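You operate a simulated robot arm through the tools that you are given. There is no shell and no other tool. Be economical: measure what you need, move in short steps, check, and stop when the job is done.

Carry out the task below with a simulated robot arm. There is one attempt and no reset: what you move stays moved.

## Task
Put two of the spools from the left half of the wall bench on the left end of the long table. Then put the tall brown jar on the left shelf under the wall bench. Then open the left drawer of the wall bench, put the small tin from the left half of the wall bench in the inside of the left drawer of the wall bench and shut the drawer again. Then put two of the glass bottles from the left half of the wall bench on the right shelf under the wall bench. Do these in the order given. Set down upright: spool, tall brown jar, glass bottle.
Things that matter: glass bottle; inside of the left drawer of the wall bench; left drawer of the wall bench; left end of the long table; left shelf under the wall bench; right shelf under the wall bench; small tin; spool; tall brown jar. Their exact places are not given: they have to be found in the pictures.

The check looks at the end state, three seconds after you hand in, the way a careful person would. Anything else that was tipped, shoved, dropped, spilled or broken makes it a failure.

## Robot
A 6-joint arm with a fingered hand on a trunk, on a base that drives. Base frame: it is fixed to the floor where the robot stands at the start and does not move with it; the origin is under the middle of the robot, x ahead of it, y to its left, z up; the surface under the hand at the start is at about z = 0.8. Readings come in m, rad, newtons and seconds.
With the tool pointing down near the work surface it reaches from about 0.28 to 0.62 m from the robot's upright axis, wherever it stands. Its first joint turns from -2.897 to 2.897 rad. Places, roughly: glass bottle [1.5, -0.25, 0.75]; inside of the left drawer of the wall bench [1, -0.1, 0.7]; left drawer of the wall bench [1, -0.1, 0.7]; left end of the long table [2.2, -3.8, 0.8]; left shelf under the wall bench [1, 0, 0.2]; right shelf under the wall bench [2.3, 0, 0.2]; small tin (6x6x4 cm) [1.4, -0.1, 0.8]; spool (4x4x5 cm) [0.5, 0.2, 0.8]; tall brown jar (8x8x12 cm) [0.6, 0.1, 0.8]. Payload 3.2 kg.
Tool frame: the origin (TCP) lies between the finger pads and is the grasp point; the fingertips stand 0.022 m ahead of it; z points along the fingers, y is the line along which they close. The gripper opens to 0.112 m. The gripper's body begins 0.06 m behind the TCP. The gripper is a hand of 3 fingers: y runs from the thumb to the fingers, the wrist lies at [0, 0, -0.218] in the tool frame.
Orientation is that of the tool frame in the base frame, as a unit quaternion [x, y, z, w]. With the fingers straight down and closing along the base's y, the tool's x points along the base's -x, its y along +y and its z along -z.

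## Interface
- The arm moves only by the tool step_arm. Its argument "plan" is a list of rows, each a list of 2 entries, a list of its own where there are three numbers: the shift along the tool's x, y, z in m, then the turn, a rotation vector about the tool's x, y, z in rad. In form: [[[dx, dy, dz], [rx, ry, rz]], ...]. A call has 1 to 8 rows; each row shifts and turns the commanded pose from where the row before left it, along the tool's axes as they then stand. A row lasts 0.2 s, in which the tool goes at most 0.05 m and 0.15 rad; a call with a longer step from one row to the next is refused whole. A pose out of reach is approached as far as the arm can. The call stops where the force on the tool passes 40 N (or 10 N more than at its start, if that is more) or the arm is blocked; 0.2 s more then pass. In this call time passes only in rows, and 0.2 s behind the last. The reply holds the time, the measured pose of the TCP, the force on the tool along the base axes, the opening and the grip force, in the units named above and with some noise, with the torque about the TCP (base axes, N m) and any sound that the robot's microphone picked up.
- Cameras (640 x 400 px; columns grow to the right, rows downward): "scene" is now at [0.0183, 0.1527, 1.4673]; the picture's right is [-0.11, -0.99, 0.00], its down [-0.72, 0.08, -0.69] and it looks along [0.68, -0.08, -0.73] (base axes); focal length 293 px, centre (320, 200). "wrist" rides on the gripper at [0.066, 0.003, -0.08] in the tool frame; the picture's right is [-0.05, 1.00, 0.00], its down [-0.77, -0.04, -0.64] and it looks along [-0.64, -0.03, 0.77] (tool axes); focal length 275 px, centre (320, 200).
- capture(camera): a new picture of that camera. The clock stands still meanwhile.
- move_column(by): slides the trunk up (or, below 0, down) by that many m; the arm and the scene camera ride with it, the base frame stays. It gives what a move gives, with no picture.
- roll_base(legs): drives the robot by 1 to 6 legs, each [ahead, turn to the left] in m and rad, along the robot's own axes; the way and the turn of a leg run together, so that a leg with both is an arc; at most 1.5 m and 3.142 rad a leg. The arm and the cameras ride along, it lands a little off, and it stops where it bumps. It gives what a move gives.
- move_fingers(finger1, finger2, thumb_bend): sets how far each is bent, from 0 (flat) to 100 (curled in); at 30 the hand is open as for a grip, at 70 the pads meet at the TCP. One left out holds its place. A second passes; each finger stops where it meets its share of the squeeze, and holds until it gets a number again. It is the only way to open and close the hand. It gives what a move gives, with no picture; readings hold the bend of each and the force on the fingers (four entries, about 0 where the hand has none), thumb and palm.
- turn_head(pan, tilt): turns the head with the scene camera to pan (to the left, within 2.705 rad either way) and tilt (down, from -0.506 to 1.204), counted from straight ahead of the robot. It gives what a move gives.
- probe_pixels(camera, pixels): for up to 12 pixels [column, row] of the newest picture of that camera ("zoom" is the newest enlarged one), the place [x, y, z] in the base frame of the surface seen there, good to about 0.003 m. The clock stands still meanwhile.
- inspect(camera, box): a new picture of the part [left, top, right, bottom] of that camera's present view, enlarged. The clock stands still meanwhile.
- job_done(): hands the job in; it is judged then, once.

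Go step by step. Measure first, check grasps and placings, and put right what went wrong. The budget is 138 turns and 170 pictures, counting those below and the enlarged ones. Unless the task says otherwise, let go and move clear before handing in.

The tools are called after "Request:" as a command line: name --argument value ..., lists and objects as JSON in quotes. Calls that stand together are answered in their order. step_arm: Moves the arm, as the interface text tells. Its arguments: {"type":"object","properties":{"plan":{"type":"array","items":{"type":"array"}}},"required":["plan"]} The other tools are called the same way: move_column (by) slides the trunk up or down; move_fingers (finger1, finger2, thumb_bend) moves the fingers one by one; roll_base (legs) drives the base; turn_head (pan, tilt) turns the head that bears the scene camera; capture (camera) takes a picture; probe_pixels (camera, pixels) gives the place of the surface under pixels of a picture; inspect (camera, box) takes an enlarged picture of a part of a camera's view; job_done () hands the job in.

At the start:

```text
time_s: 0.0
tool_pos: [0.3764, -0.0415, 1.07]
tcp_rot: [0.002, 1.0, 0.001, 0.0]
contact_force: [0.0, -0.4, -0.5]
ft_torque: [0.0, 0.01, 0.0]
gripper_width: 0.1119
gripper_force: 0.0
shape: jaw
bend: [30.0, 30.0, 30.0]
finger forces: [0.0, 0.0, 0.0, 0.0, 0.0, 0.0]
trunk travel left (down, up): [-0.5, 0.09]
robot x, y, heading: [-0.0031, -0.0044, 0.002]
head pan, tilt: [-0.113, 0.815]
```

scene: 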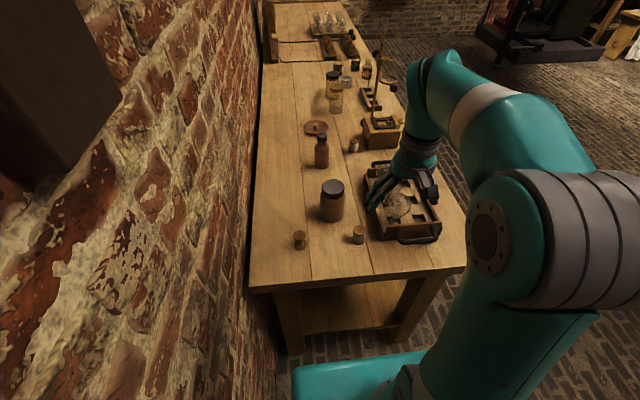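
wrist: 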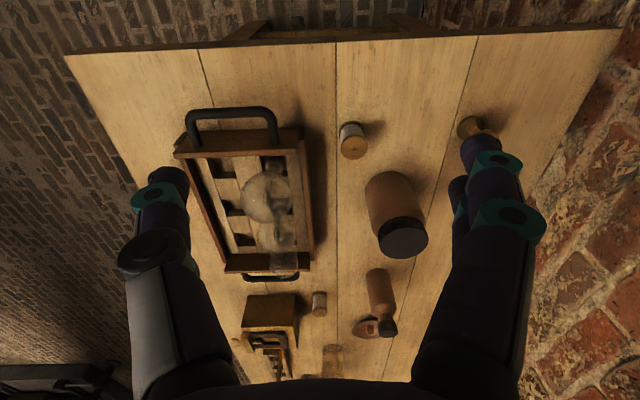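

The scene shows the bench running away along the wall; spools seem to be at (300,240) and (358,234), the brown jar at (332,200). I'll measure these and look closer.

Request:
probe_pixels --camera "scene" --pixels '[[300, 233], [300, 248], [358, 228], [358, 243], [332, 185], [332, 220], [354, 145], [321, 165], [252, 288], [464, 268], [317, 128], [335, 105]]'

Request:
inspect --camera "scene" --box '[240, 40, 460, 180]'

Request:
inspect --camera "scene" --box '[240, 140, 460, 280]'

Request:
inspect --camera "wrist" --box '[160, 80, 540, 380]'

```text
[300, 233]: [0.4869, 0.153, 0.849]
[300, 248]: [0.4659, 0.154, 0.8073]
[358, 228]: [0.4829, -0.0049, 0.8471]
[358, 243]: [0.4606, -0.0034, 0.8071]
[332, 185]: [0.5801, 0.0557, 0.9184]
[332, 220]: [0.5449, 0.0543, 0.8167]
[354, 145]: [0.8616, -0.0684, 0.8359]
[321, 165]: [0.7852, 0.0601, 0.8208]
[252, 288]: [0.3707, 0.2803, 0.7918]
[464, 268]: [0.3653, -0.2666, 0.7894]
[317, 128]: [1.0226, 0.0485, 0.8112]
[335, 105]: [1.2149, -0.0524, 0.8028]
```

```text
2.86 times, centred on (350, 110) of scene
```

zoom: 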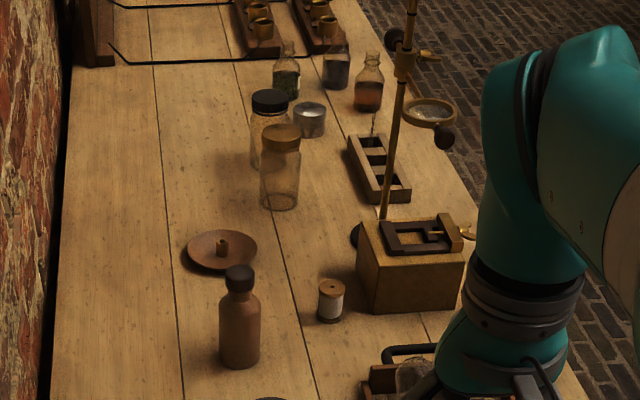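

```text
2.86 times, centred on (350, 210) of scene
```

zoom: 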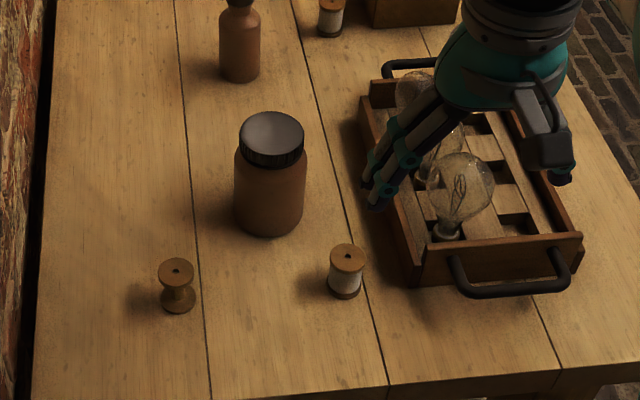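

```text
1.33 times, centred on (350, 230) of wrist
```

zoom: 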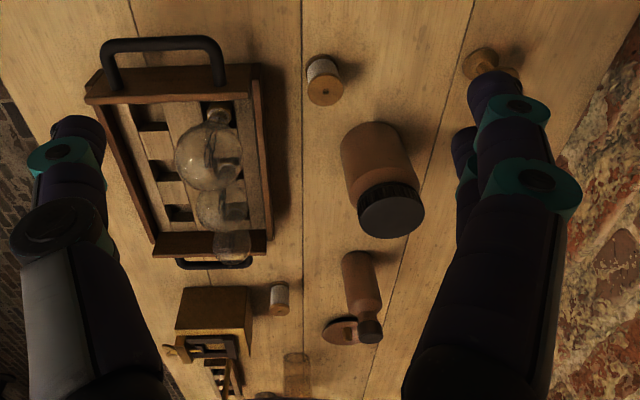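

Three spools: about (0.475,0.153), (0.472,-0.004), (0.86,-0.068); the tall brown jar is at about (0.565,0.055), 12 cm tall. I check clearances around the near spool in the wrist zoom.

Request:
probe_pixels --camera "zoom" --pixels '[[255, 98], [272, 250], [325, 92], [322, 66], [390, 212], [375, 130], [480, 62], [310, 120], [120, 85], [282, 286], [245, 300], [190, 40]]'

Request:
turn_head --pan -1.2 --tilt 0.3

Request:
capture --camera "scene"

```text
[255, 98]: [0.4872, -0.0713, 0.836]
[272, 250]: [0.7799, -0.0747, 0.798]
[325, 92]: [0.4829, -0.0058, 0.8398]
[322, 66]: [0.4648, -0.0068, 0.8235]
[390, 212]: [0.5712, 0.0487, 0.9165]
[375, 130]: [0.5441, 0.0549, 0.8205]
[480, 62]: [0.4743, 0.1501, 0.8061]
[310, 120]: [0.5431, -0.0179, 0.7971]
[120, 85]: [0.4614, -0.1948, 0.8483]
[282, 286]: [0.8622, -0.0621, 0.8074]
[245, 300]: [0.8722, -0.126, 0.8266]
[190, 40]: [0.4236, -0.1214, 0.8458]
```

```text
time_s: 1.3
tool_pos: [0.3764, -0.0406, 1.0707]
tcp_rot: [0.002, 1.0, -0.001, 0.0]
contact_force: [0.0, -0.5, -0.4]
ft_torque: [-0.01, 0.0, 0.0]
gripper_width: 0.1117
gripper_force: 0.0
shape: jaw
bend: [30.0, 30.0, 30.0]
finger forces: [0.0, 0.0, 0.1, 0.0, 0.1, 0.0]
trunk travel left (down, up): [-0.5, 0.09]
robot x, y, heading: [-0.0018, -0.0037, -0.003]
head pan, tilt: [-1.201, 0.3]
```

```text
164 pictures are left
```

scene: 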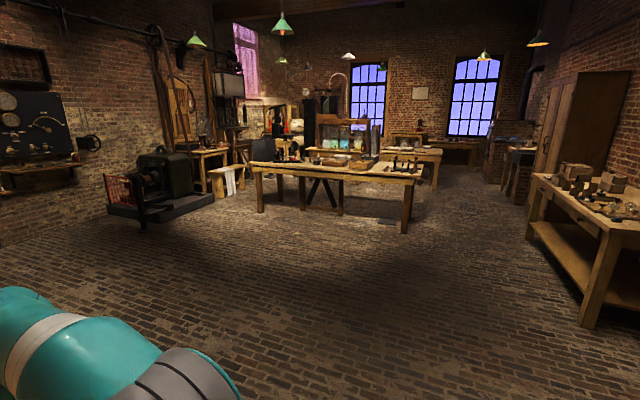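

The long table is mid-picture, its left end near (270,160). I measure it and enlarge.

Request:
probe_pixels --camera "scene" --pixels '[[256, 165], [270, 163], [290, 166], [330, 168], [400, 174], [415, 178], [440, 152], [260, 208], [404, 228], [108, 215], [212, 205]]'

Request:
inspect --camera "scene" --box '[230, 90, 450, 230]'

```text
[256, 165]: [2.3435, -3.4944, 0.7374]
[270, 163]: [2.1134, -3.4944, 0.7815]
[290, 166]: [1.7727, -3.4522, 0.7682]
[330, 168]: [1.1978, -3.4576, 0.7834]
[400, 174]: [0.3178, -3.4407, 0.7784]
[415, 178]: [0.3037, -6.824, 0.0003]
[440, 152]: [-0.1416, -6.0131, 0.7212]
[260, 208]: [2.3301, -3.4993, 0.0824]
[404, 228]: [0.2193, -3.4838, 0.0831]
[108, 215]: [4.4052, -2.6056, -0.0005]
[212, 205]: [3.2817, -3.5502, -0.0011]
```

```text
2.86 times, centred on (340, 160) of scene
```

zoom: 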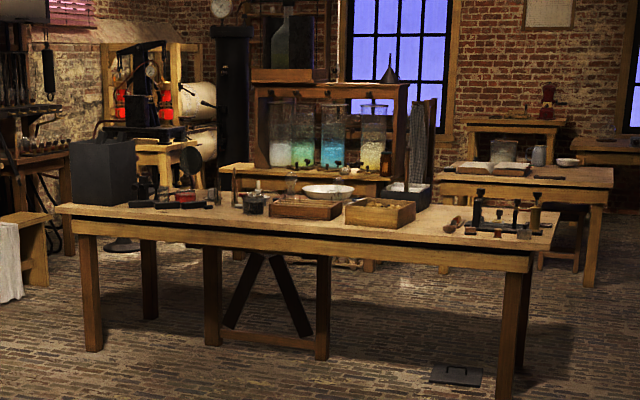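

The table's front edge is at y≈-3.44 with its left end at x≈2.0–2.4. Now I preshape the hand (the tray wall at y=-0.071 is near) and go above the spool at (0.473,-0.005).

Request:
move_fingers --finger1 44 --finger2 44 --thumb_bend 44

Request:
step_arm --plan '[[[-0.04, 0.012, 0], [0, 0, 0]], [[-0.04, 0.012, 0.02], [0, 0, 0]], [[-0.017, 0.012, 0.04], [0, 0, 0]], [[0, 0, 0.045], [0, 0, 0]], [[0, 0, 0.035], [0, 0, 0]]]'

Request:
capture --camera "wrist"

```text
time_s: 2.3
tool_pos: [0.3761, -0.0411, 1.0714]
tcp_rot: [0.002, 1.0, 0.0, 0.0]
contact_force: [-0.1, -0.1, -1.2]
ft_torque: [-0.02, 0.03, -0.02]
gripper_width: 0.0729
gripper_force: 0.0
shape: fingers
bend: [44.0, 44.0, 44.0]
finger forces: [0.0, 0.1, 0.0, 0.0, 0.0, 0.0]
trunk travel left (down, up): [-0.5, 0.09]
robot x, y, heading: [0.0049, -0.0027, 0.002]
head pan, tilt: [-1.201, 0.3]
```

```text
time_s: 3.5
tool_pos: [0.4722, -0.0056, 0.9304]
tcp_rot: [0.001, 1.0, -0.001, -0.001]
contact_force: [0.0, -0.7, 0.5]
ft_torque: [-0.01, -0.02, -0.05]
gripper_width: 0.0729
gripper_force: 0.1
shape: fingers
bend: [44.0, 44.0, 44.0]
finger forces: [0.0, 0.0, 0.0, 0.0, 0.1, 0.0]
trunk travel left (down, up): [-0.5, 0.09]
robot x, y, heading: [-0.0008, -0.0041, 0.004]
head pan, tilt: [-1.201, 0.3]
```

```text
162 pictures are left
```

wrist: 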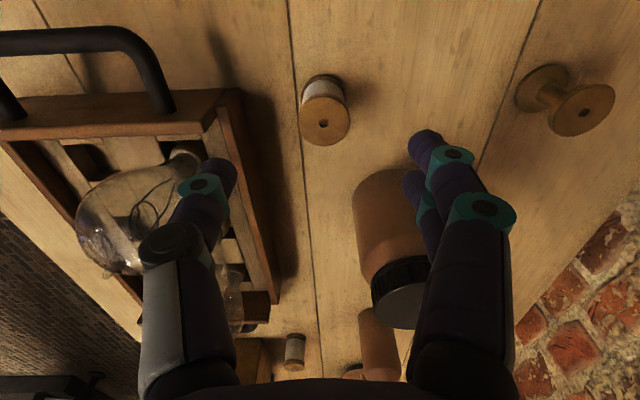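

The spool top is at (325,118), between thumb and fingers. I verify its centre before descending.

Request:
probe_pixels --camera "wrist" --pixels '[[325, 122], [303, 120], [348, 120], [324, 143], [360, 220], [415, 290], [247, 200], [425, 135], [410, 180], [585, 105], [220, 165]]'

```text
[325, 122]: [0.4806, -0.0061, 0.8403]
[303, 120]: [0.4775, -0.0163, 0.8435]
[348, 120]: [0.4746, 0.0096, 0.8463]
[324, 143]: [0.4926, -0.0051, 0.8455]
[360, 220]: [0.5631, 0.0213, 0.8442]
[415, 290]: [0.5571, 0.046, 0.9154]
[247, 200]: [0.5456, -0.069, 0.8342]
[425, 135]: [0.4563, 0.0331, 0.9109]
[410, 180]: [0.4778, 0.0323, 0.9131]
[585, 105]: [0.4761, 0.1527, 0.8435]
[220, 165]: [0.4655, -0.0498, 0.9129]
```

Spool centre ≈(0.474,-0.004); clearances are fine. Descend and close.

Request:
step_arm --plan '[[[-0.002, 0.002, 0.04], [0, 0, 0]], [[0, 0, 0.035], [0, 0, 0]], [[0, 0, 0.027], [0, 0, 0]]]'

Request:
move_fingers --finger1 68 --finger2 68 --thumb_bend 68

Request:
step_arm --plan '[[[0, 0, -0.03], [0, 0, 0]], [[0, 0, -0.05], [0, 0, 0]], [[0, 0, -0.05], [0, 0, 0]], [[0, 0, -0.05], [0, 0, 0]]]'

Request:
capture --camera "wrist"

Request:
turn_head --pan -2.6 --tilt 0.5

Request:
capture --camera "scene"

```text
time_s: 4.3
tool_pos: [0.4749, -0.0048, 0.8277]
tcp_rot: [0.002, 1.0, 0.0, 0.0]
contact_force: [-0.6, -1.1, 0.5]
ft_torque: [0.01, 0.03, -0.02]
gripper_width: 0.0729
gripper_force: 0.1
shape: fingers
bend: [44.0, 44.0, 44.0]
finger forces: [0.0, 0.0, 0.0, 0.1, 0.0, 0.0]
trunk travel left (down, up): [-0.5, 0.09]
robot x, y, heading: [-0.0029, -0.0002, -0.001]
head pan, tilt: [-1.201, 0.3]
```

```text
time_s: 5.3
tool_pos: [0.4742, -0.0043, 0.8281]
tcp_rot: [0.001, 1.0, 0.0, 0.0]
contact_force: [0.0, 1.1, -0.2]
ft_torque: [-0.05, 0.0, -0.01]
gripper_width: 0.0232
gripper_force: 7.9
shape: fingers
bend: [63.0, 60.0, 63.0]
finger forces: [2.8, 5.3, 0.1, 0.0, 8.0, 0.1]
trunk travel left (down, up): [-0.5, 0.09]
robot x, y, heading: [-0.0017, -0.0019, 0.004]
head pan, tilt: [-1.201, 0.3]
```

```text
time_s: 6.3
tool_pos: [0.4764, -0.0035, 1.008]
tcp_rot: [0.002, 1.0, 0.0, 0.0]
contact_force: [-0.2, 0.6, 0.2]
ft_torque: [0.01, -0.01, 0.0]
gripper_width: 0.0226
gripper_force: 8.2
shape: fingers
bend: [64.0, 60.0, 63.0]
finger forces: [3.0, 5.3, 0.0, 0.0, 7.9, 0.0]
trunk travel left (down, up): [-0.5, 0.09]
robot x, y, heading: [-0.0018, -0.0058, -0.002]
head pan, tilt: [-1.201, 0.3]
```

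```text
161 pictures are left
```

wrist: 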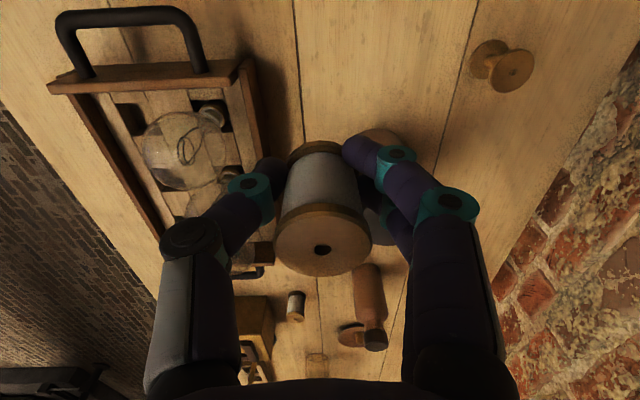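

```text
time_s: 7.8
tool_pos: [0.4763, -0.0035, 1.0071]
tcp_rot: [0.002, 1.0, 0.0, 0.0]
contact_force: [0.3, 0.2, -0.6]
ft_torque: [0.01, -0.01, -0.01]
gripper_width: 0.0226
gripper_force: 7.8
shape: fingers
bend: [64.0, 60.0, 63.0]
finger forces: [2.9, 5.4, 0.1, 0.0, 7.8, 0.0]
trunk travel left (down, up): [-0.5, 0.09]
robot x, y, heading: [0.0015, -0.002, -0.001]
head pan, tilt: [-2.601, 0.499]
```

```text
160 pictures are left
```

scene: 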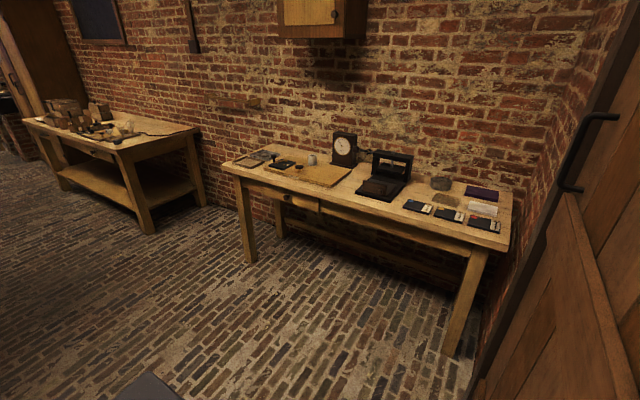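

The spool is held (pixels 275–370, 140–275), and the floor is free. I back off and drive toward the long table.

Request:
roll_base --legs '[[-0.5, 0], [0, -1.571], [0.9, 0], [0, 0.974], [1.5, 0], [1.5, 0]]'

Request:
turn_head --pan -0.8 --tilt 0.5

Request:
capture --camera "scene"

```text
time_s: 35.4
tool_pos: [2.3319, -2.8937, 1.0069]
tcp_rot: [0.305, 0.952, 0.0, 0.0]
contact_force: [0.4, 0.4, 0.1]
ft_torque: [0.02, -0.01, 0.03]
gripper_width: 0.0224
gripper_force: 7.7
shape: fingers
bend: [64.0, 60.0, 64.0]
finger forces: [2.7, 5.3, 0.0, 0.1, 7.7, 0.0]
trunk travel left (down, up): [-0.5, 0.09]
robot x, y, heading: [1.9456, -2.6156, -0.616]
head pan, tilt: [-2.601, 0.499]
```

```text
time_s: 37.2
tool_pos: [2.332, -2.8938, 1.0069]
tcp_rot: [0.305, 0.952, 0.001, 0.0]
contact_force: [-0.4, 0.7, 0.4]
ft_torque: [-0.01, -0.01, 0.03]
gripper_width: 0.0224
gripper_force: 7.3
shape: fingers
bend: [64.0, 60.0, 64.0]
finger forces: [2.6, 5.3, 0.0, 0.0, 7.6, 0.1]
trunk travel left (down, up): [-0.5, 0.09]
robot x, y, heading: [1.9426, -2.6169, -0.616]
head pan, tilt: [-0.799, 0.499]
```

```text
159 pictures are left
```

scene: 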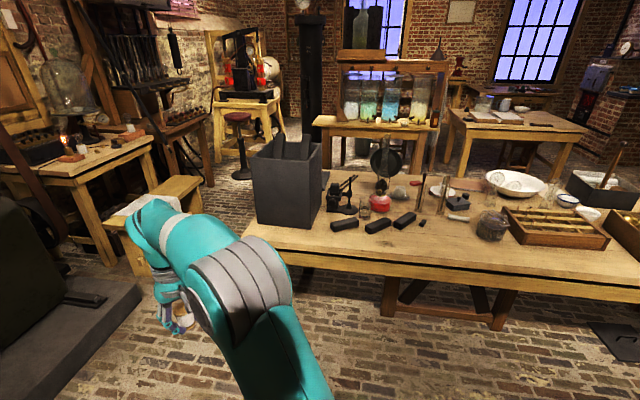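

Long table's left end is at (250–420, 180–250), with a free front strip near (290,238). I measure it.

Request:
probe_pixels --camera "scene" --pixels '[[244, 236], [290, 238], [330, 245], [265, 222], [310, 227], [320, 213], [345, 224], [340, 208], [375, 226], [400, 240], [440, 250]]'

Request:
inspect --camera "scene" --box '[230, 130, 450, 270]'

```text
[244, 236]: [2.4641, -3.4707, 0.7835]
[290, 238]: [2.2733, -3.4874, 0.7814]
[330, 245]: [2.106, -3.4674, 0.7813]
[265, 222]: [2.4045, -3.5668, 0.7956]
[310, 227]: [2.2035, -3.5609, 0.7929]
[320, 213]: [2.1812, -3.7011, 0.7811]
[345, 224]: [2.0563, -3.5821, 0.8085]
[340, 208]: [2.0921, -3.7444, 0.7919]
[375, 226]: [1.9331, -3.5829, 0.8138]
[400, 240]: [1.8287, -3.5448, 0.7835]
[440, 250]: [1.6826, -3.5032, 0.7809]
```

```text
2.86 times, centred on (340, 200) of scene
```

zoom: 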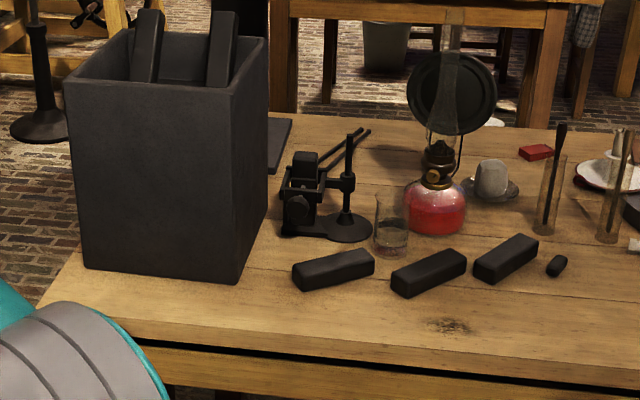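

Table surface z≈0.781; the front strip at x 2.0–2.18, y≈-3.5 is free (dark box from x≥2.2). I drive to stand in front of it.

Request:
roll_base --legs '[[0.24, 0], [0, -0.955], [0.2, 0]]'

Request:
turn_head --pan 0.0 --tilt 0.85

Request:
capture --camera "scene"

Request:
capture --camera "wrist"

```text
time_s: 42.7
tool_pos: [2.1356, -3.4351, 1.0073]
tcp_rot: [0.709, 0.705, 0.001, -0.001]
contact_force: [-0.3, 0.3, 0.0]
ft_torque: [0.01, 0.0, 0.0]
gripper_width: 0.022
gripper_force: 7.4
shape: fingers
bend: [64.0, 60.0, 64.0]
finger forces: [2.5, 5.2, 0.0, 0.1, 7.5, 0.0]
trunk travel left (down, up): [-0.5, 0.09]
robot x, y, heading: [2.1393, -2.9601, -1.576]
head pan, tilt: [-0.799, 0.499]
```

```text
time_s: 43.8
tool_pos: [2.1361, -3.4345, 1.0081]
tcp_rot: [0.71, 0.705, 0.0, 0.0]
contact_force: [-0.5, 1.2, 0.4]
ft_torque: [-0.02, 0.02, 0.0]
gripper_width: 0.0222
gripper_force: 7.3
shape: fingers
bend: [64.0, 60.0, 64.0]
finger forces: [2.5, 5.3, 0.1, 0.1, 7.6, 0.0]
trunk travel left (down, up): [-0.5, 0.09]
robot x, y, heading: [2.139, -2.9597, -1.577]
head pan, tilt: [0.0, 0.85]
```

```text
157 pictures are left
```

scene: 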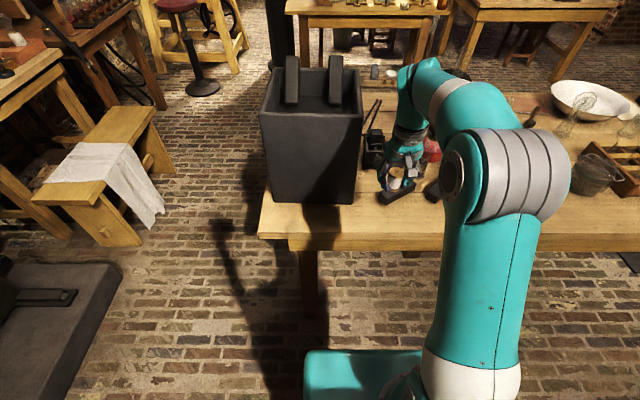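

```text
156 pictures are left
```

wrist: 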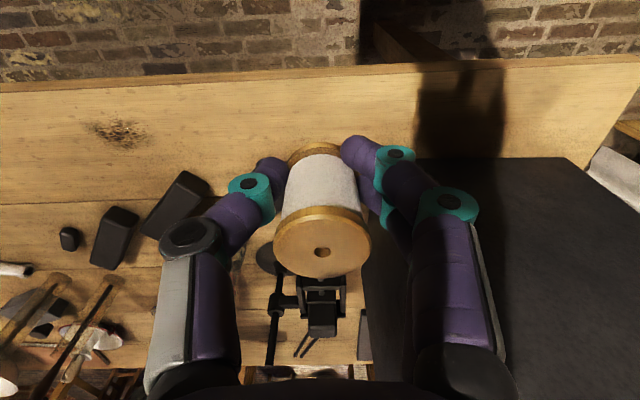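

The dark box's corner is around wrist (362,160) and the bar at (180,205). I probe clearances for the put-down spot.

Request:
probe_pixels --camera "wrist" --pixels '[[250, 82], [445, 150], [520, 170], [185, 175], [150, 230], [230, 130], [235, 85], [262, 150], [445, 165], [160, 150]]'

Request:
probe_pixels --camera "scene" --pixels '[[272, 200], [350, 202], [355, 205], [362, 130], [385, 190], [370, 215], [261, 115]]'

```text
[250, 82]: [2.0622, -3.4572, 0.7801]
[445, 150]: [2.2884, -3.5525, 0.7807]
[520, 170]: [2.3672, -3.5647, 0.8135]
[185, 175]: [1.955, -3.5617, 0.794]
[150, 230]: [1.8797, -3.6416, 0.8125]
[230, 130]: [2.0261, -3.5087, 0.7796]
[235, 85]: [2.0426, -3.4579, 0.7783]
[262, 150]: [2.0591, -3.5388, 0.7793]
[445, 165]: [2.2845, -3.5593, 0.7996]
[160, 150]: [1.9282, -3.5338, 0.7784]
```

```text
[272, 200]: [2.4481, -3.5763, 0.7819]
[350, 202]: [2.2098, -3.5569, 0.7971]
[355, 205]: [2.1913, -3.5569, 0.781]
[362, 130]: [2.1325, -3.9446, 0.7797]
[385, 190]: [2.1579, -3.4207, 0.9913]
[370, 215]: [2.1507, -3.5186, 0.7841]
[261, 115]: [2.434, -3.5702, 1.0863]
```

Target spot (2.112,-3.502) is clear of the box (y<-3.557) and bars. I extend, lower, and release.

Request:
step_arm --plan '[[[-0.034, -0.012, 0], [0, 0, 0]], [[-0.033, -0.012, 0.02], [0, 0, 0]], [[0, 0, 0.045], [0, 0, 0]], [[0, 0, 0.045], [0, 0, 0]], [[0, 0, 0.045], [0, 0, 0]], [[0, 0, 0.027], [0, 0, 0]], [[0, 0, 0.01], [0, 0, 0]]]'

Request:
capture --camera "wrist"

Request:
capture --camera "scene"

```text
time_s: 45.4
tool_pos: [2.1114, -3.5039, 0.8145]
tcp_rot: [0.71, 0.705, 0.0, 0.0]
contact_force: [0.4, -0.5, -0.3]
ft_torque: [0.02, -0.05, 0.01]
gripper_width: 0.0217
gripper_force: 7.3
shape: fingers
bend: [64.0, 60.0, 64.0]
finger forces: [2.6, 5.3, 0.1, 0.0, 7.4, 0.0]
trunk travel left (down, up): [-0.5, 0.09]
robot x, y, heading: [2.1394, -2.9588, -1.575]
head pan, tilt: [0.0, 0.85]
```

```text
155 pictures are left
```

wrist: 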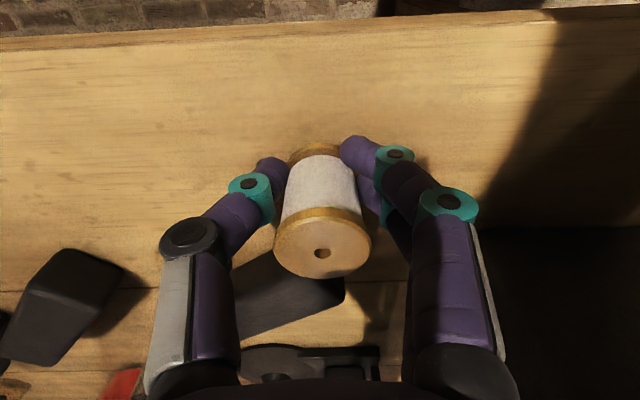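

```text
154 pictures are left
```

scene: 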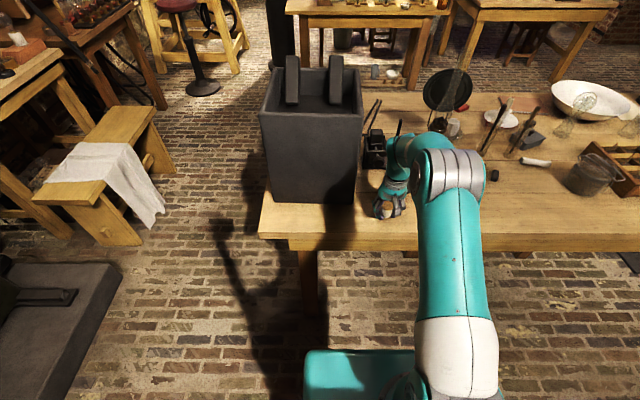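

Spool hangs just above the table with a bar behind it; I lower 3 mm and open moderately.

Request:
step_arm --plan '[[[0, 0, 0.003], [0, 0, 0]]]'

Request:
move_fingers --finger1 55 --finger2 55 --thumb_bend 55

Request:
move_fingers --finger1 45 --finger2 45 --thumb_bend 45

Request:
step_arm --plan '[[[0, 0, -0.03], [0, 0, 0]], [[0, 0, -0.05], [0, 0, 0]], [[0, 0, -0.05], [0, 0, 0]], [[0, 0, -0.05], [0, 0, 0]], [[0.03, 0, -0.03], [0, 0, 0]]]'

Request:
capture --camera "wrist"

```text
time_s: 45.8
tool_pos: [2.1123, -3.5042, 0.8116]
tcp_rot: [0.709, 0.705, -0.001, 0.0]
contact_force: [-0.3, 0.2, -0.7]
ft_torque: [-0.03, 0.0, -0.01]
gripper_width: 0.0216
gripper_force: 8.0
shape: fingers
bend: [64.0, 60.0, 64.0]
finger forces: [2.6, 5.3, 0.0, 0.1, 7.4, 0.0]
trunk travel left (down, up): [-0.5, 0.09]
robot x, y, heading: [2.1404, -2.9605, -1.578]
head pan, tilt: [0.0, 0.85]
```

```text
time_s: 46.8
tool_pos: [2.1129, -3.5032, 0.8111]
tcp_rot: [0.71, 0.705, 0.0, 0.0]
contact_force: [0.5, -0.9, -0.3]
ft_torque: [-0.01, -0.03, -0.03]
gripper_width: 0.0405
gripper_force: 0.1
shape: fingers
bend: [55.0, 55.0, 55.0]
finger forces: [0.0, 0.0, 0.0, 0.0, 0.1, 0.1]
trunk travel left (down, up): [-0.5, 0.09]
robot x, y, heading: [2.1384, -2.9609, -1.572]
head pan, tilt: [0.0, 0.85]
```

```text
time_s: 47.8
tool_pos: [2.1122, -3.5033, 0.8115]
tcp_rot: [0.709, 0.705, 0.0, 0.0]
contact_force: [0.0, 0.6, -0.2]
ft_torque: [0.04, 0.02, 0.03]
gripper_width: 0.0687
gripper_force: 0.1
shape: fingers
bend: [45.0, 45.0, 45.0]
finger forces: [0.0, 0.0, 0.0, 0.0, 0.0, 0.0]
trunk travel left (down, up): [-0.5, 0.09]
robot x, y, heading: [2.1427, -2.9609, -1.573]
head pan, tilt: [0.0, 0.85]
```

```text
time_s: 49.0
tool_pos: [2.1109, -3.473, 1.023]
tcp_rot: [0.709, 0.705, 0.0, 0.0]
contact_force: [-0.1, 0.6, -0.2]
ft_torque: [-0.01, 0.01, 0.02]
gripper_width: 0.0688
gripper_force: 0.1
shape: fingers
bend: [45.0, 45.0, 45.0]
finger forces: [0.0, 0.1, 0.1, 0.0, 0.0, 0.0]
trunk travel left (down, up): [-0.5, 0.09]
robot x, y, heading: [2.1397, -2.9531, -1.571]
head pan, tilt: [0.0, 0.85]
```

```text
153 pictures are left
```

wrist: 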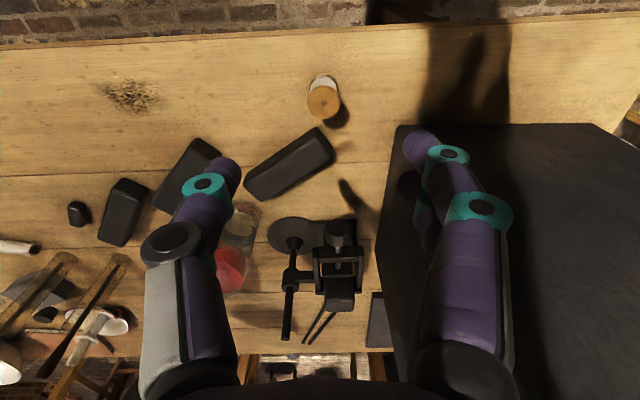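

Spool 1 stands upright at (2.112,-3.503) (pixel (323,97)). I drive back to the bench for the second spool at (0.475,0.153).

Request:
roll_base --legs '[[-0.3, 0], [0, 0.985], [-1.5, 0], [-1.5, 0], [-0.17, 0], [0, 2.158]]'

```text
time_s: 73.9
tool_pos: [-0.4836, -0.3672, 1.0238]
tcp_rot: [0.711, -0.703, 0.0, 0.0]
contact_force: [-0.7, 0.8, 0.3]
ft_torque: [-0.03, 0.0, 0.01]
gripper_width: 0.0688
gripper_force: 0.0
shape: fingers
bend: [45.0, 45.0, 45.0]
finger forces: [0.0, 0.2, 0.0, 0.0, 0.0, 0.1]
trunk travel left (down, up): [-0.5, 0.09]
robot x, y, heading: [-0.4991, -0.8809, 1.591]
head pan, tilt: [0.0, 0.85]
```

To keep the hand off the wall I go backward to y=0, then turn toward the bench.

Request:
roll_base --legs '[[0, 3.121], [-0.88, 0], [0, 1.571], [0.46, 0]]'

Request:
capture --camera "wrist"

Request:
capture --camera "scene"

```text
time_s: 92.1
tool_pos: [0.471, -0.004, 1.0239]
tcp_rot: [-0.008, 1.0, 0.0, 0.002]
contact_force: [1.1, 0.4, -0.1]
ft_torque: [0.01, 0.04, 0.01]
gripper_width: 0.0689
gripper_force: 0.1
shape: fingers
bend: [45.0, 45.0, 45.0]
finger forces: [0.1, 0.0, 0.1, 0.1, 0.0, 0.2]
trunk travel left (down, up): [-0.5, 0.09]
robot x, y, heading: [-0.0427, 0.0125, 0.022]
head pan, tilt: [0.0, 0.85]
```

```text
152 pictures are left
```

wrist: 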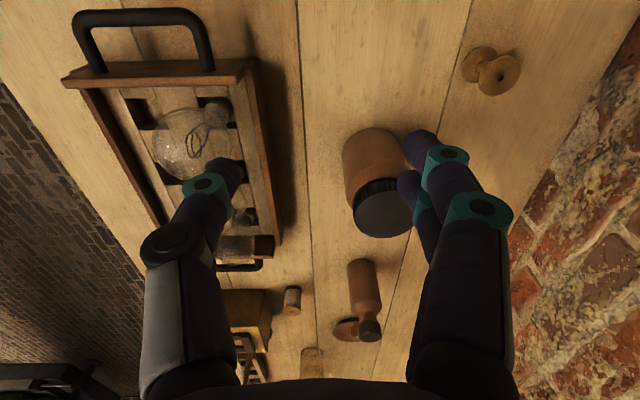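

```text
151 pictures are left
```

scene: 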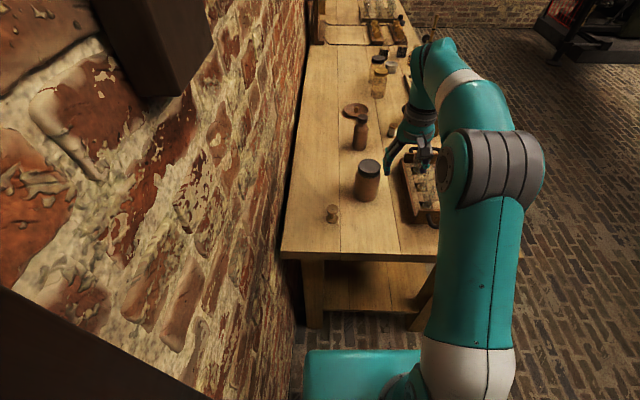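

The wooden spool is at wrist (490,70), nothing within its neighbourhood but the jar. I move over it at height and check.

Request:
step_arm --plan '[[[-0.002, 0.04, 0], [0, 0, 0]], [[-0.002, 0.04, 0], [0, 0, 0]], [[-0.002, 0.04, 0], [0, 0, 0]], [[0, 0.037, 0.02], [0, 0, 0]], [[0, 0, 0.04], [0, 0, 0]]]'

Request:
capture --camera "wrist"

Request:
probe_pixels --camera "wrist" --pixels '[[320, 130], [320, 140], [320, 120], [310, 130], [330, 130], [320, 95]]'

```text
time_s: 93.3
tool_pos: [0.4743, 0.1513, 0.9638]
tcp_rot: [-0.008, 1.0, 0.0, 0.0]
contact_force: [-0.2, -0.6, -0.7]
ft_torque: [0.02, -0.02, -0.01]
gripper_width: 0.0689
gripper_force: 0.0
shape: fingers
bend: [45.0, 45.0, 45.0]
finger forces: [0.1, 0.1, 0.0, 0.1, 0.1, 0.0]
trunk travel left (down, up): [-0.5, 0.09]
robot x, y, heading: [-0.0429, 0.0109, 0.026]
head pan, tilt: [0.0, 0.85]
```

```text
150 pictures are left
```

wrist: 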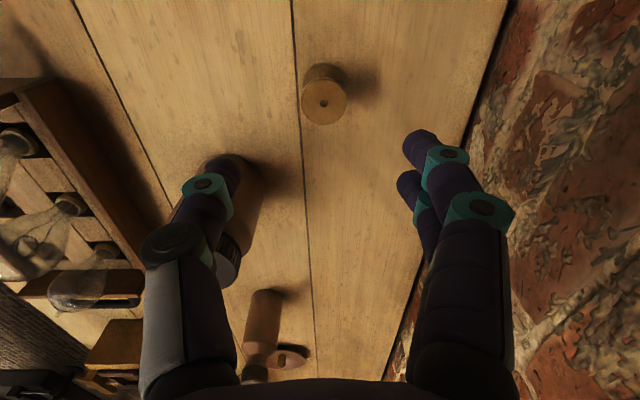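

```text
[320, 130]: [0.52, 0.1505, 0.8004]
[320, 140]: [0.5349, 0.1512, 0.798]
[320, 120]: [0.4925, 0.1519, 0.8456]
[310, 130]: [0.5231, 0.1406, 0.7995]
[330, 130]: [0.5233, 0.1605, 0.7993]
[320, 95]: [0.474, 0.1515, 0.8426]
```

Spool centre ≈(0.475,0.153), aligned. Descend, grip, lift.

Request:
step_arm --plan '[[[-0.001, 0.002, 0.045], [0, 0, 0]], [[0, 0, 0.045], [0, 0, 0]], [[0, 0, 0.036], [0, 0, 0]], [[0, 0, 0.01], [0, 0, 0]]]'

Request:
move_fingers --finger1 70 --finger2 70 --thumb_bend 68

Request:
step_arm --plan '[[[0, 0, -0.03], [0, 0, 0]], [[0, 0, -0.05], [0, 0, 0]], [[0, 0, -0.05], [0, 0, 0]], [[0, 0, -0.05], [0, 0, 0]], [[0, -0.04, 0], [0, 0, 0]], [[0, -0.04, 0], [0, 0, 0]], [[0, -0.04, 0], [0, 0, 0]], [[0, -0.03, 0], [0, 0, 0]]]'

Request:
capture --camera "wrist"

```text
time_s: 94.3
tool_pos: [0.4747, 0.1547, 0.8273]
tcp_rot: [-0.009, 1.0, 0.001, 0.001]
contact_force: [0.4, -0.4, 0.7]
ft_torque: [-0.02, 0.03, 0.0]
gripper_width: 0.0689
gripper_force: 0.0
shape: fingers
bend: [45.0, 45.0, 45.0]
finger forces: [0.0, 0.1, 0.1, 0.1, 0.1, 0.0]
trunk travel left (down, up): [-0.5, 0.09]
robot x, y, heading: [-0.0463, 0.0085, 0.022]
head pan, tilt: [0.0, 0.85]
```

```text
time_s: 95.3
tool_pos: [0.4752, 0.1547, 0.8283]
tcp_rot: [-0.009, 1.0, 0.001, 0.0]
contact_force: [-0.1, -0.4, 0.3]
ft_torque: [0.0, 0.0, 0.04]
gripper_width: 0.0215
gripper_force: 9.2
shape: fingers
bend: [65.0, 61.0, 63.0]
finger forces: [2.8, 6.0, 0.1, 0.0, 8.4, 0.1]
trunk travel left (down, up): [-0.5, 0.09]
robot x, y, heading: [-0.0416, 0.0121, 0.025]
head pan, tilt: [0.0, 0.85]
```

```text
time_s: 97.1
tool_pos: [0.4779, 0.0045, 1.0083]
tcp_rot: [-0.009, 1.0, 0.0, 0.0]
contact_force: [0.8, -0.3, 0.0]
ft_torque: [0.0, -0.02, -0.01]
gripper_width: 0.0205
gripper_force: 8.4
shape: fingers
bend: [66.0, 61.0, 63.0]
finger forces: [2.9, 6.2, 0.0, 0.0, 8.2, 0.0]
trunk travel left (down, up): [-0.5, 0.09]
robot x, y, heading: [-0.0428, 0.0084, 0.024]
head pan, tilt: [0.0, 0.85]
```

```text
149 pictures are left
```

wrist: 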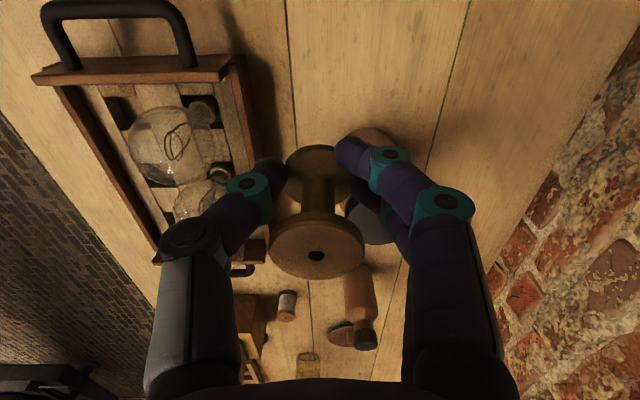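

Spool 2 is held upright. I drive to the long table again.

Request:
roll_base --legs '[[-0.46, 0], [0, -1.595], [0.9, 0], [0, 0.955], [1.5, 0], [1.5, 0]]'

```text
time_s: 124.5
tool_pos: [2.2815, -3.0015, 1.0067]
tcp_rot: [0.319, 0.948, 0.0, 0.0]
contact_force: [0.1, -0.8, -0.5]
ft_torque: [0.01, 0.04, 0.02]
gripper_width: 0.0191
gripper_force: 8.0
shape: fingers
bend: [67.0, 61.0, 63.0]
finger forces: [1.8, 6.0, 0.0, 0.0, 7.8, 0.0]
trunk travel left (down, up): [-0.5, 0.09]
robot x, y, heading: [1.874, -2.6757, -0.639]
head pan, tilt: [0.0, 0.85]
```

Adjusting to stand in front of x≈2.03.

Request:
roll_base --legs '[[0.212, 0], [0, -0.932], [0.12, 0]]'

Request:
capture --camera "wrist"

Request:
capture --camera "scene"

```text
time_s: 129.4
tool_pos: [2.0213, -3.4446, 1.0077]
tcp_rot: [0.714, 0.701, -0.001, 0.0]
contact_force: [0.7, 0.4, -0.4]
ft_torque: [-0.01, -0.01, -0.01]
gripper_width: 0.0185
gripper_force: 7.1
shape: fingers
bend: [67.0, 61.0, 64.0]
finger forces: [1.6, 5.7, 0.0, 0.0, 7.6, 0.0]
trunk travel left (down, up): [-0.5, 0.09]
robot x, y, heading: [2.048, -2.9231, -1.583]
head pan, tilt: [0.0, 0.85]
```

```text
148 pictures are left
```

wrist: 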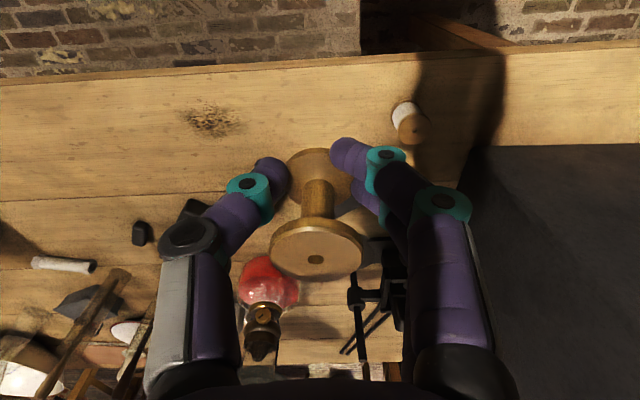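

```text
147 pictures are left
```

scene: 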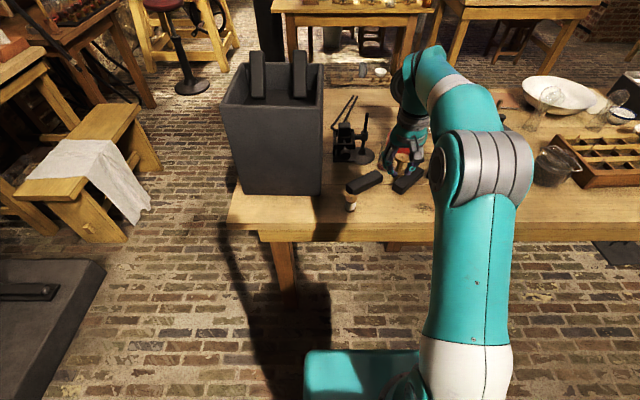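

Spool 1 stands at scene (351,200); the spot at (2.02,-3.5) is free of bars. Lower and release there.

Request:
step_arm --plan '[[[-0.028, 0, 0], [0, 0, 0]], [[-0.027, 0, 0.02], [0, 0, 0]], [[0, 0, 0.045], [0, 0, 0]], [[0, 0, 0.045], [0, 0, 0]], [[0, 0, 0.045], [0, 0, 0]], [[0, 0, 0.027], [0, 0, 0]], [[0, 0, 0.011], [0, 0, 0]]]'

Request:
capture --camera "wrist"

```text
time_s: 131.0
tool_pos: [2.0195, -3.501, 0.8145]
tcp_rot: [0.714, 0.701, 0.0, 0.0]
contact_force: [-0.8, -0.3, 0.3]
ft_torque: [0.01, 0.05, 0.03]
gripper_width: 0.0175
gripper_force: 6.9
shape: fingers
bend: [68.0, 61.0, 64.0]
finger forces: [1.5, 5.7, 0.0, 0.1, 7.3, 0.0]
trunk travel left (down, up): [-0.5, 0.09]
robot x, y, heading: [2.0439, -2.9245, -1.58]
head pan, tilt: [0.0, 0.85]
```

```text
146 pictures are left
```

wrist: 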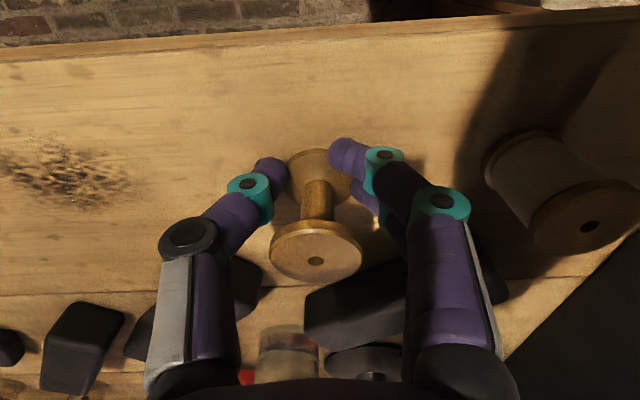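

Request:
step_arm --plan '[[[0, 0, 0.003], [0, 0, 0]]]'

Request:
move_fingers --finger1 56 --finger2 56 --thumb_bend 56

Request:
move_fingers --finger1 45 --finger2 45 --thumb_bend 45

Request:
step_arm --plan '[[[0, 0, -0.03], [0, 0, 0]], [[0, 0, -0.05], [0, 0, 0]], [[0, 0, -0.05], [0, 0, 0]], [[0, 0, -0.05], [0, 0, 0]], [[0.04, 0, -0.02], [0, 0, 0]], [[0.05, 0, 0], [0, 0, 0]], [[0.05, 0, 0], [0, 0, 0]]]'

Request:
capture --camera "scene"

Request:
capture --camera "wrist"

```text
time_s: 131.4
tool_pos: [2.0198, -3.5003, 0.8127]
tcp_rot: [0.713, 0.701, 0.0, 0.0]
contact_force: [0.6, -0.7, 0.4]
ft_torque: [0.01, 0.02, -0.01]
gripper_width: 0.0178
gripper_force: 7.2
shape: fingers
bend: [68.0, 61.0, 64.0]
finger forces: [1.6, 5.6, 0.0, 0.1, 7.4, 0.0]
trunk travel left (down, up): [-0.5, 0.09]
robot x, y, heading: [2.0455, -2.9217, -1.58]
head pan, tilt: [0.0, 0.85]
```

```text
time_s: 132.4
tool_pos: [2.0187, -3.5005, 0.8123]
tcp_rot: [0.714, 0.7, 0.0, 0.0]
contact_force: [0.5, 0.6, -0.6]
ft_torque: [0.02, 0.0, 0.0]
gripper_width: 0.0377
gripper_force: 0.1
shape: fingers
bend: [56.0, 56.0, 56.0]
finger forces: [0.1, 0.1, 0.0, 0.1, 0.1, 0.1]
trunk travel left (down, up): [-0.5, 0.09]
robot x, y, heading: [2.0435, -2.9216, -1.583]
head pan, tilt: [0.0, 0.85]
```

```text
time_s: 133.4
tool_pos: [2.0204, -3.5002, 0.8121]
tcp_rot: [0.713, 0.701, 0.0, 0.0]
contact_force: [-0.4, -0.3, -0.4]
ft_torque: [0.0, -0.01, 0.0]
gripper_width: 0.0689
gripper_force: 0.0
shape: fingers
bend: [45.0, 45.0, 45.0]
finger forces: [0.1, 0.1, 0.0, 0.0, 0.0, 0.0]
trunk travel left (down, up): [-0.5, 0.09]
robot x, y, heading: [2.0446, -2.9255, -1.584]
head pan, tilt: [0.0, 0.85]
```

```text
time_s: 135.0
tool_pos: [2.0225, -3.358, 1.0116]
tcp_rot: [0.713, 0.701, -0.001, 0.001]
contact_force: [-0.2, -0.1, 0.2]
ft_torque: [-0.01, 0.02, 0.01]
gripper_width: 0.0689
gripper_force: 0.1
shape: fingers
bend: [45.0, 45.0, 45.0]
finger forces: [0.0, 0.1, 0.0, 0.0, 0.0, 0.0]
trunk travel left (down, up): [-0.5, 0.09]
robot x, y, heading: [2.0465, -2.9231, -1.583]
head pan, tilt: [0.0, 0.85]
```

```text
145 pictures are left
```

scene: 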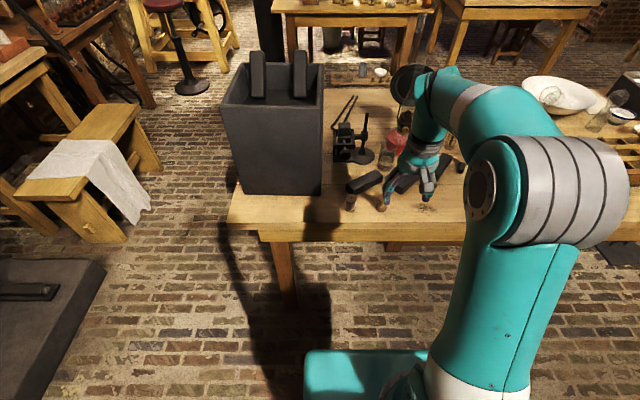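

```text
144 pictures are left
```

wrist: 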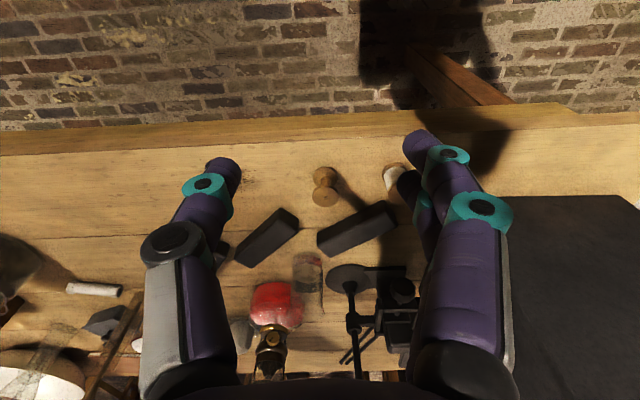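

Both spools stand upright on the long table's left end (wrist pixels (325,187), (393,178)). Now I drive back facing the bench front to study shelves, drawers and jar.

Request:
roll_base --legs '[[-0.4, 0], [0, -2.28], [1.4, 0], [0, -0.849]]'

Request:
turn_head --pan 0.0 --tilt 0.45

Request:
capture --camera "scene"

```text
time_s: 151.7
tool_pos: [0.972, -1.1971, 1.0106]
tcp_rot: [0.716, -0.698, 0.0, 0.0]
contact_force: [-0.8, 0.4, 0.0]
ft_torque: [-0.03, 0.01, 0.0]
gripper_width: 0.0689
gripper_force: 0.0
shape: fingers
bend: [45.0, 45.0, 45.0]
finger forces: [0.0, 0.1, 0.1, 0.0, 0.0, 0.0]
trunk travel left (down, up): [-0.5, 0.09]
robot x, y, heading: [0.9681, -1.6349, 1.605]
head pan, tilt: [0.0, 0.85]
```

```text
time_s: 152.6
tool_pos: [0.9732, -1.1973, 1.0124]
tcp_rot: [0.716, -0.698, 0.0, 0.0]
contact_force: [0.2, 0.6, -0.1]
ft_torque: [0.02, -0.02, 0.04]
gripper_width: 0.0689
gripper_force: 0.0
shape: fingers
bend: [45.0, 45.0, 45.0]
finger forces: [0.0, 0.1, 0.0, 0.0, 0.1, 0.0]
trunk travel left (down, up): [-0.5, 0.09]
robot x, y, heading: [0.9673, -1.6329, 1.6]
head pan, tilt: [0.0, 0.45]
```

```text
143 pictures are left
```

scene: 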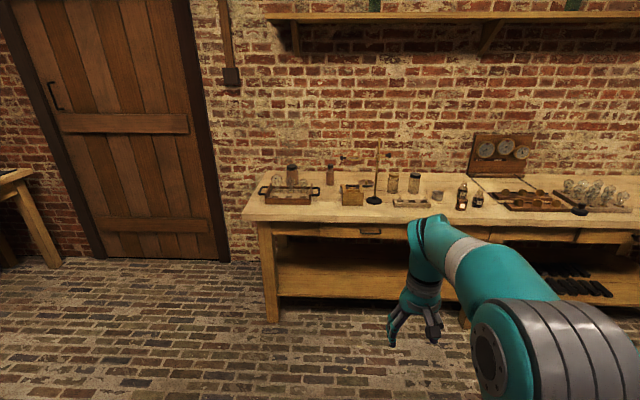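

Now I see the front: left drawer with handle at (370,231), an empty left shelf at (345,270), bottles near (462,195). I measure these.

Request:
probe_pixels --camera "scene" --pixels '[[370, 231], [320, 232], [404, 234], [345, 280], [300, 268], [340, 297], [340, 254], [270, 290], [462, 318], [390, 245], [580, 300], [480, 250]]'

Request:
inspect --camera "scene" --box '[240, 150, 500, 320]'

Request:
inspect --camera "scene" --box '[360, 150, 520, 250]'

```text
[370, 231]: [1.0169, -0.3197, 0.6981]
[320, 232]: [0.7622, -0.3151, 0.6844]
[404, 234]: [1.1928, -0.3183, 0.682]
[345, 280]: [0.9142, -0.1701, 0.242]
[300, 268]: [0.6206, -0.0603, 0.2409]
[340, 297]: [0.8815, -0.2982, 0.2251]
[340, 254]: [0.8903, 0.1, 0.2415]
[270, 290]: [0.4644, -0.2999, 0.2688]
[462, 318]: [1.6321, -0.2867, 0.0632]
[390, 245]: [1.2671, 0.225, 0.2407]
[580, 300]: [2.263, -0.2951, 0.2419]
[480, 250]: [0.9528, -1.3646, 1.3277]
```

```text
2.35 times, centred on (370, 235) of scene
```

zoom: 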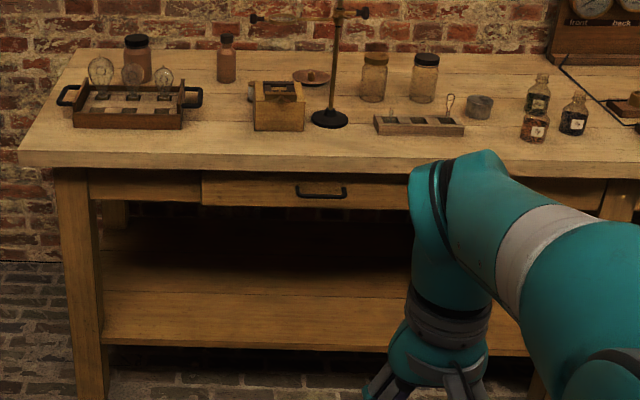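

```text
4.00 times, centred on (440, 200) of scene
```

zoom: 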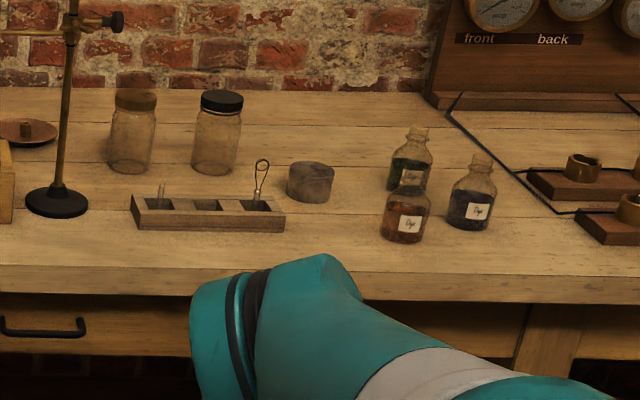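

Shelf top z≈0.241, front edge y≈-0.30. I measure the tin, bottles and right shelf area.

Request:
probe_pixels --camera "zoom" --pixels '[[310, 168], [310, 200], [408, 192], [404, 242], [417, 135], [480, 160], [470, 230], [480, 228], [210, 228], [262, 175], [330, 265], [575, 210]]'

Request:
inspect --camera "scene" --box '[480, 150, 640, 320]'

```text
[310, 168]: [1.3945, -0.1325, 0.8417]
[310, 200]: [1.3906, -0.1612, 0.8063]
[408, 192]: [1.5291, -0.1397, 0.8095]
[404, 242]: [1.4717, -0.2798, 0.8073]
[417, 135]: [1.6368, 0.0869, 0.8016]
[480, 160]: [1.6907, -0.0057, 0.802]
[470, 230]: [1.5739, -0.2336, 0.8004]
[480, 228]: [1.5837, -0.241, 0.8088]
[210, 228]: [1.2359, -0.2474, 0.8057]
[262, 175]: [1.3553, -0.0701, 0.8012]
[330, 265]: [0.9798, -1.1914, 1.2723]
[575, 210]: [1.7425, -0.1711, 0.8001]
```

```text
2.35 times, centred on (560, 235) of scene
```

zoom: 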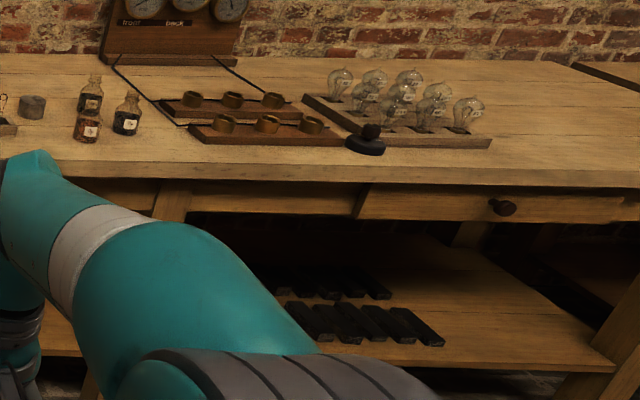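

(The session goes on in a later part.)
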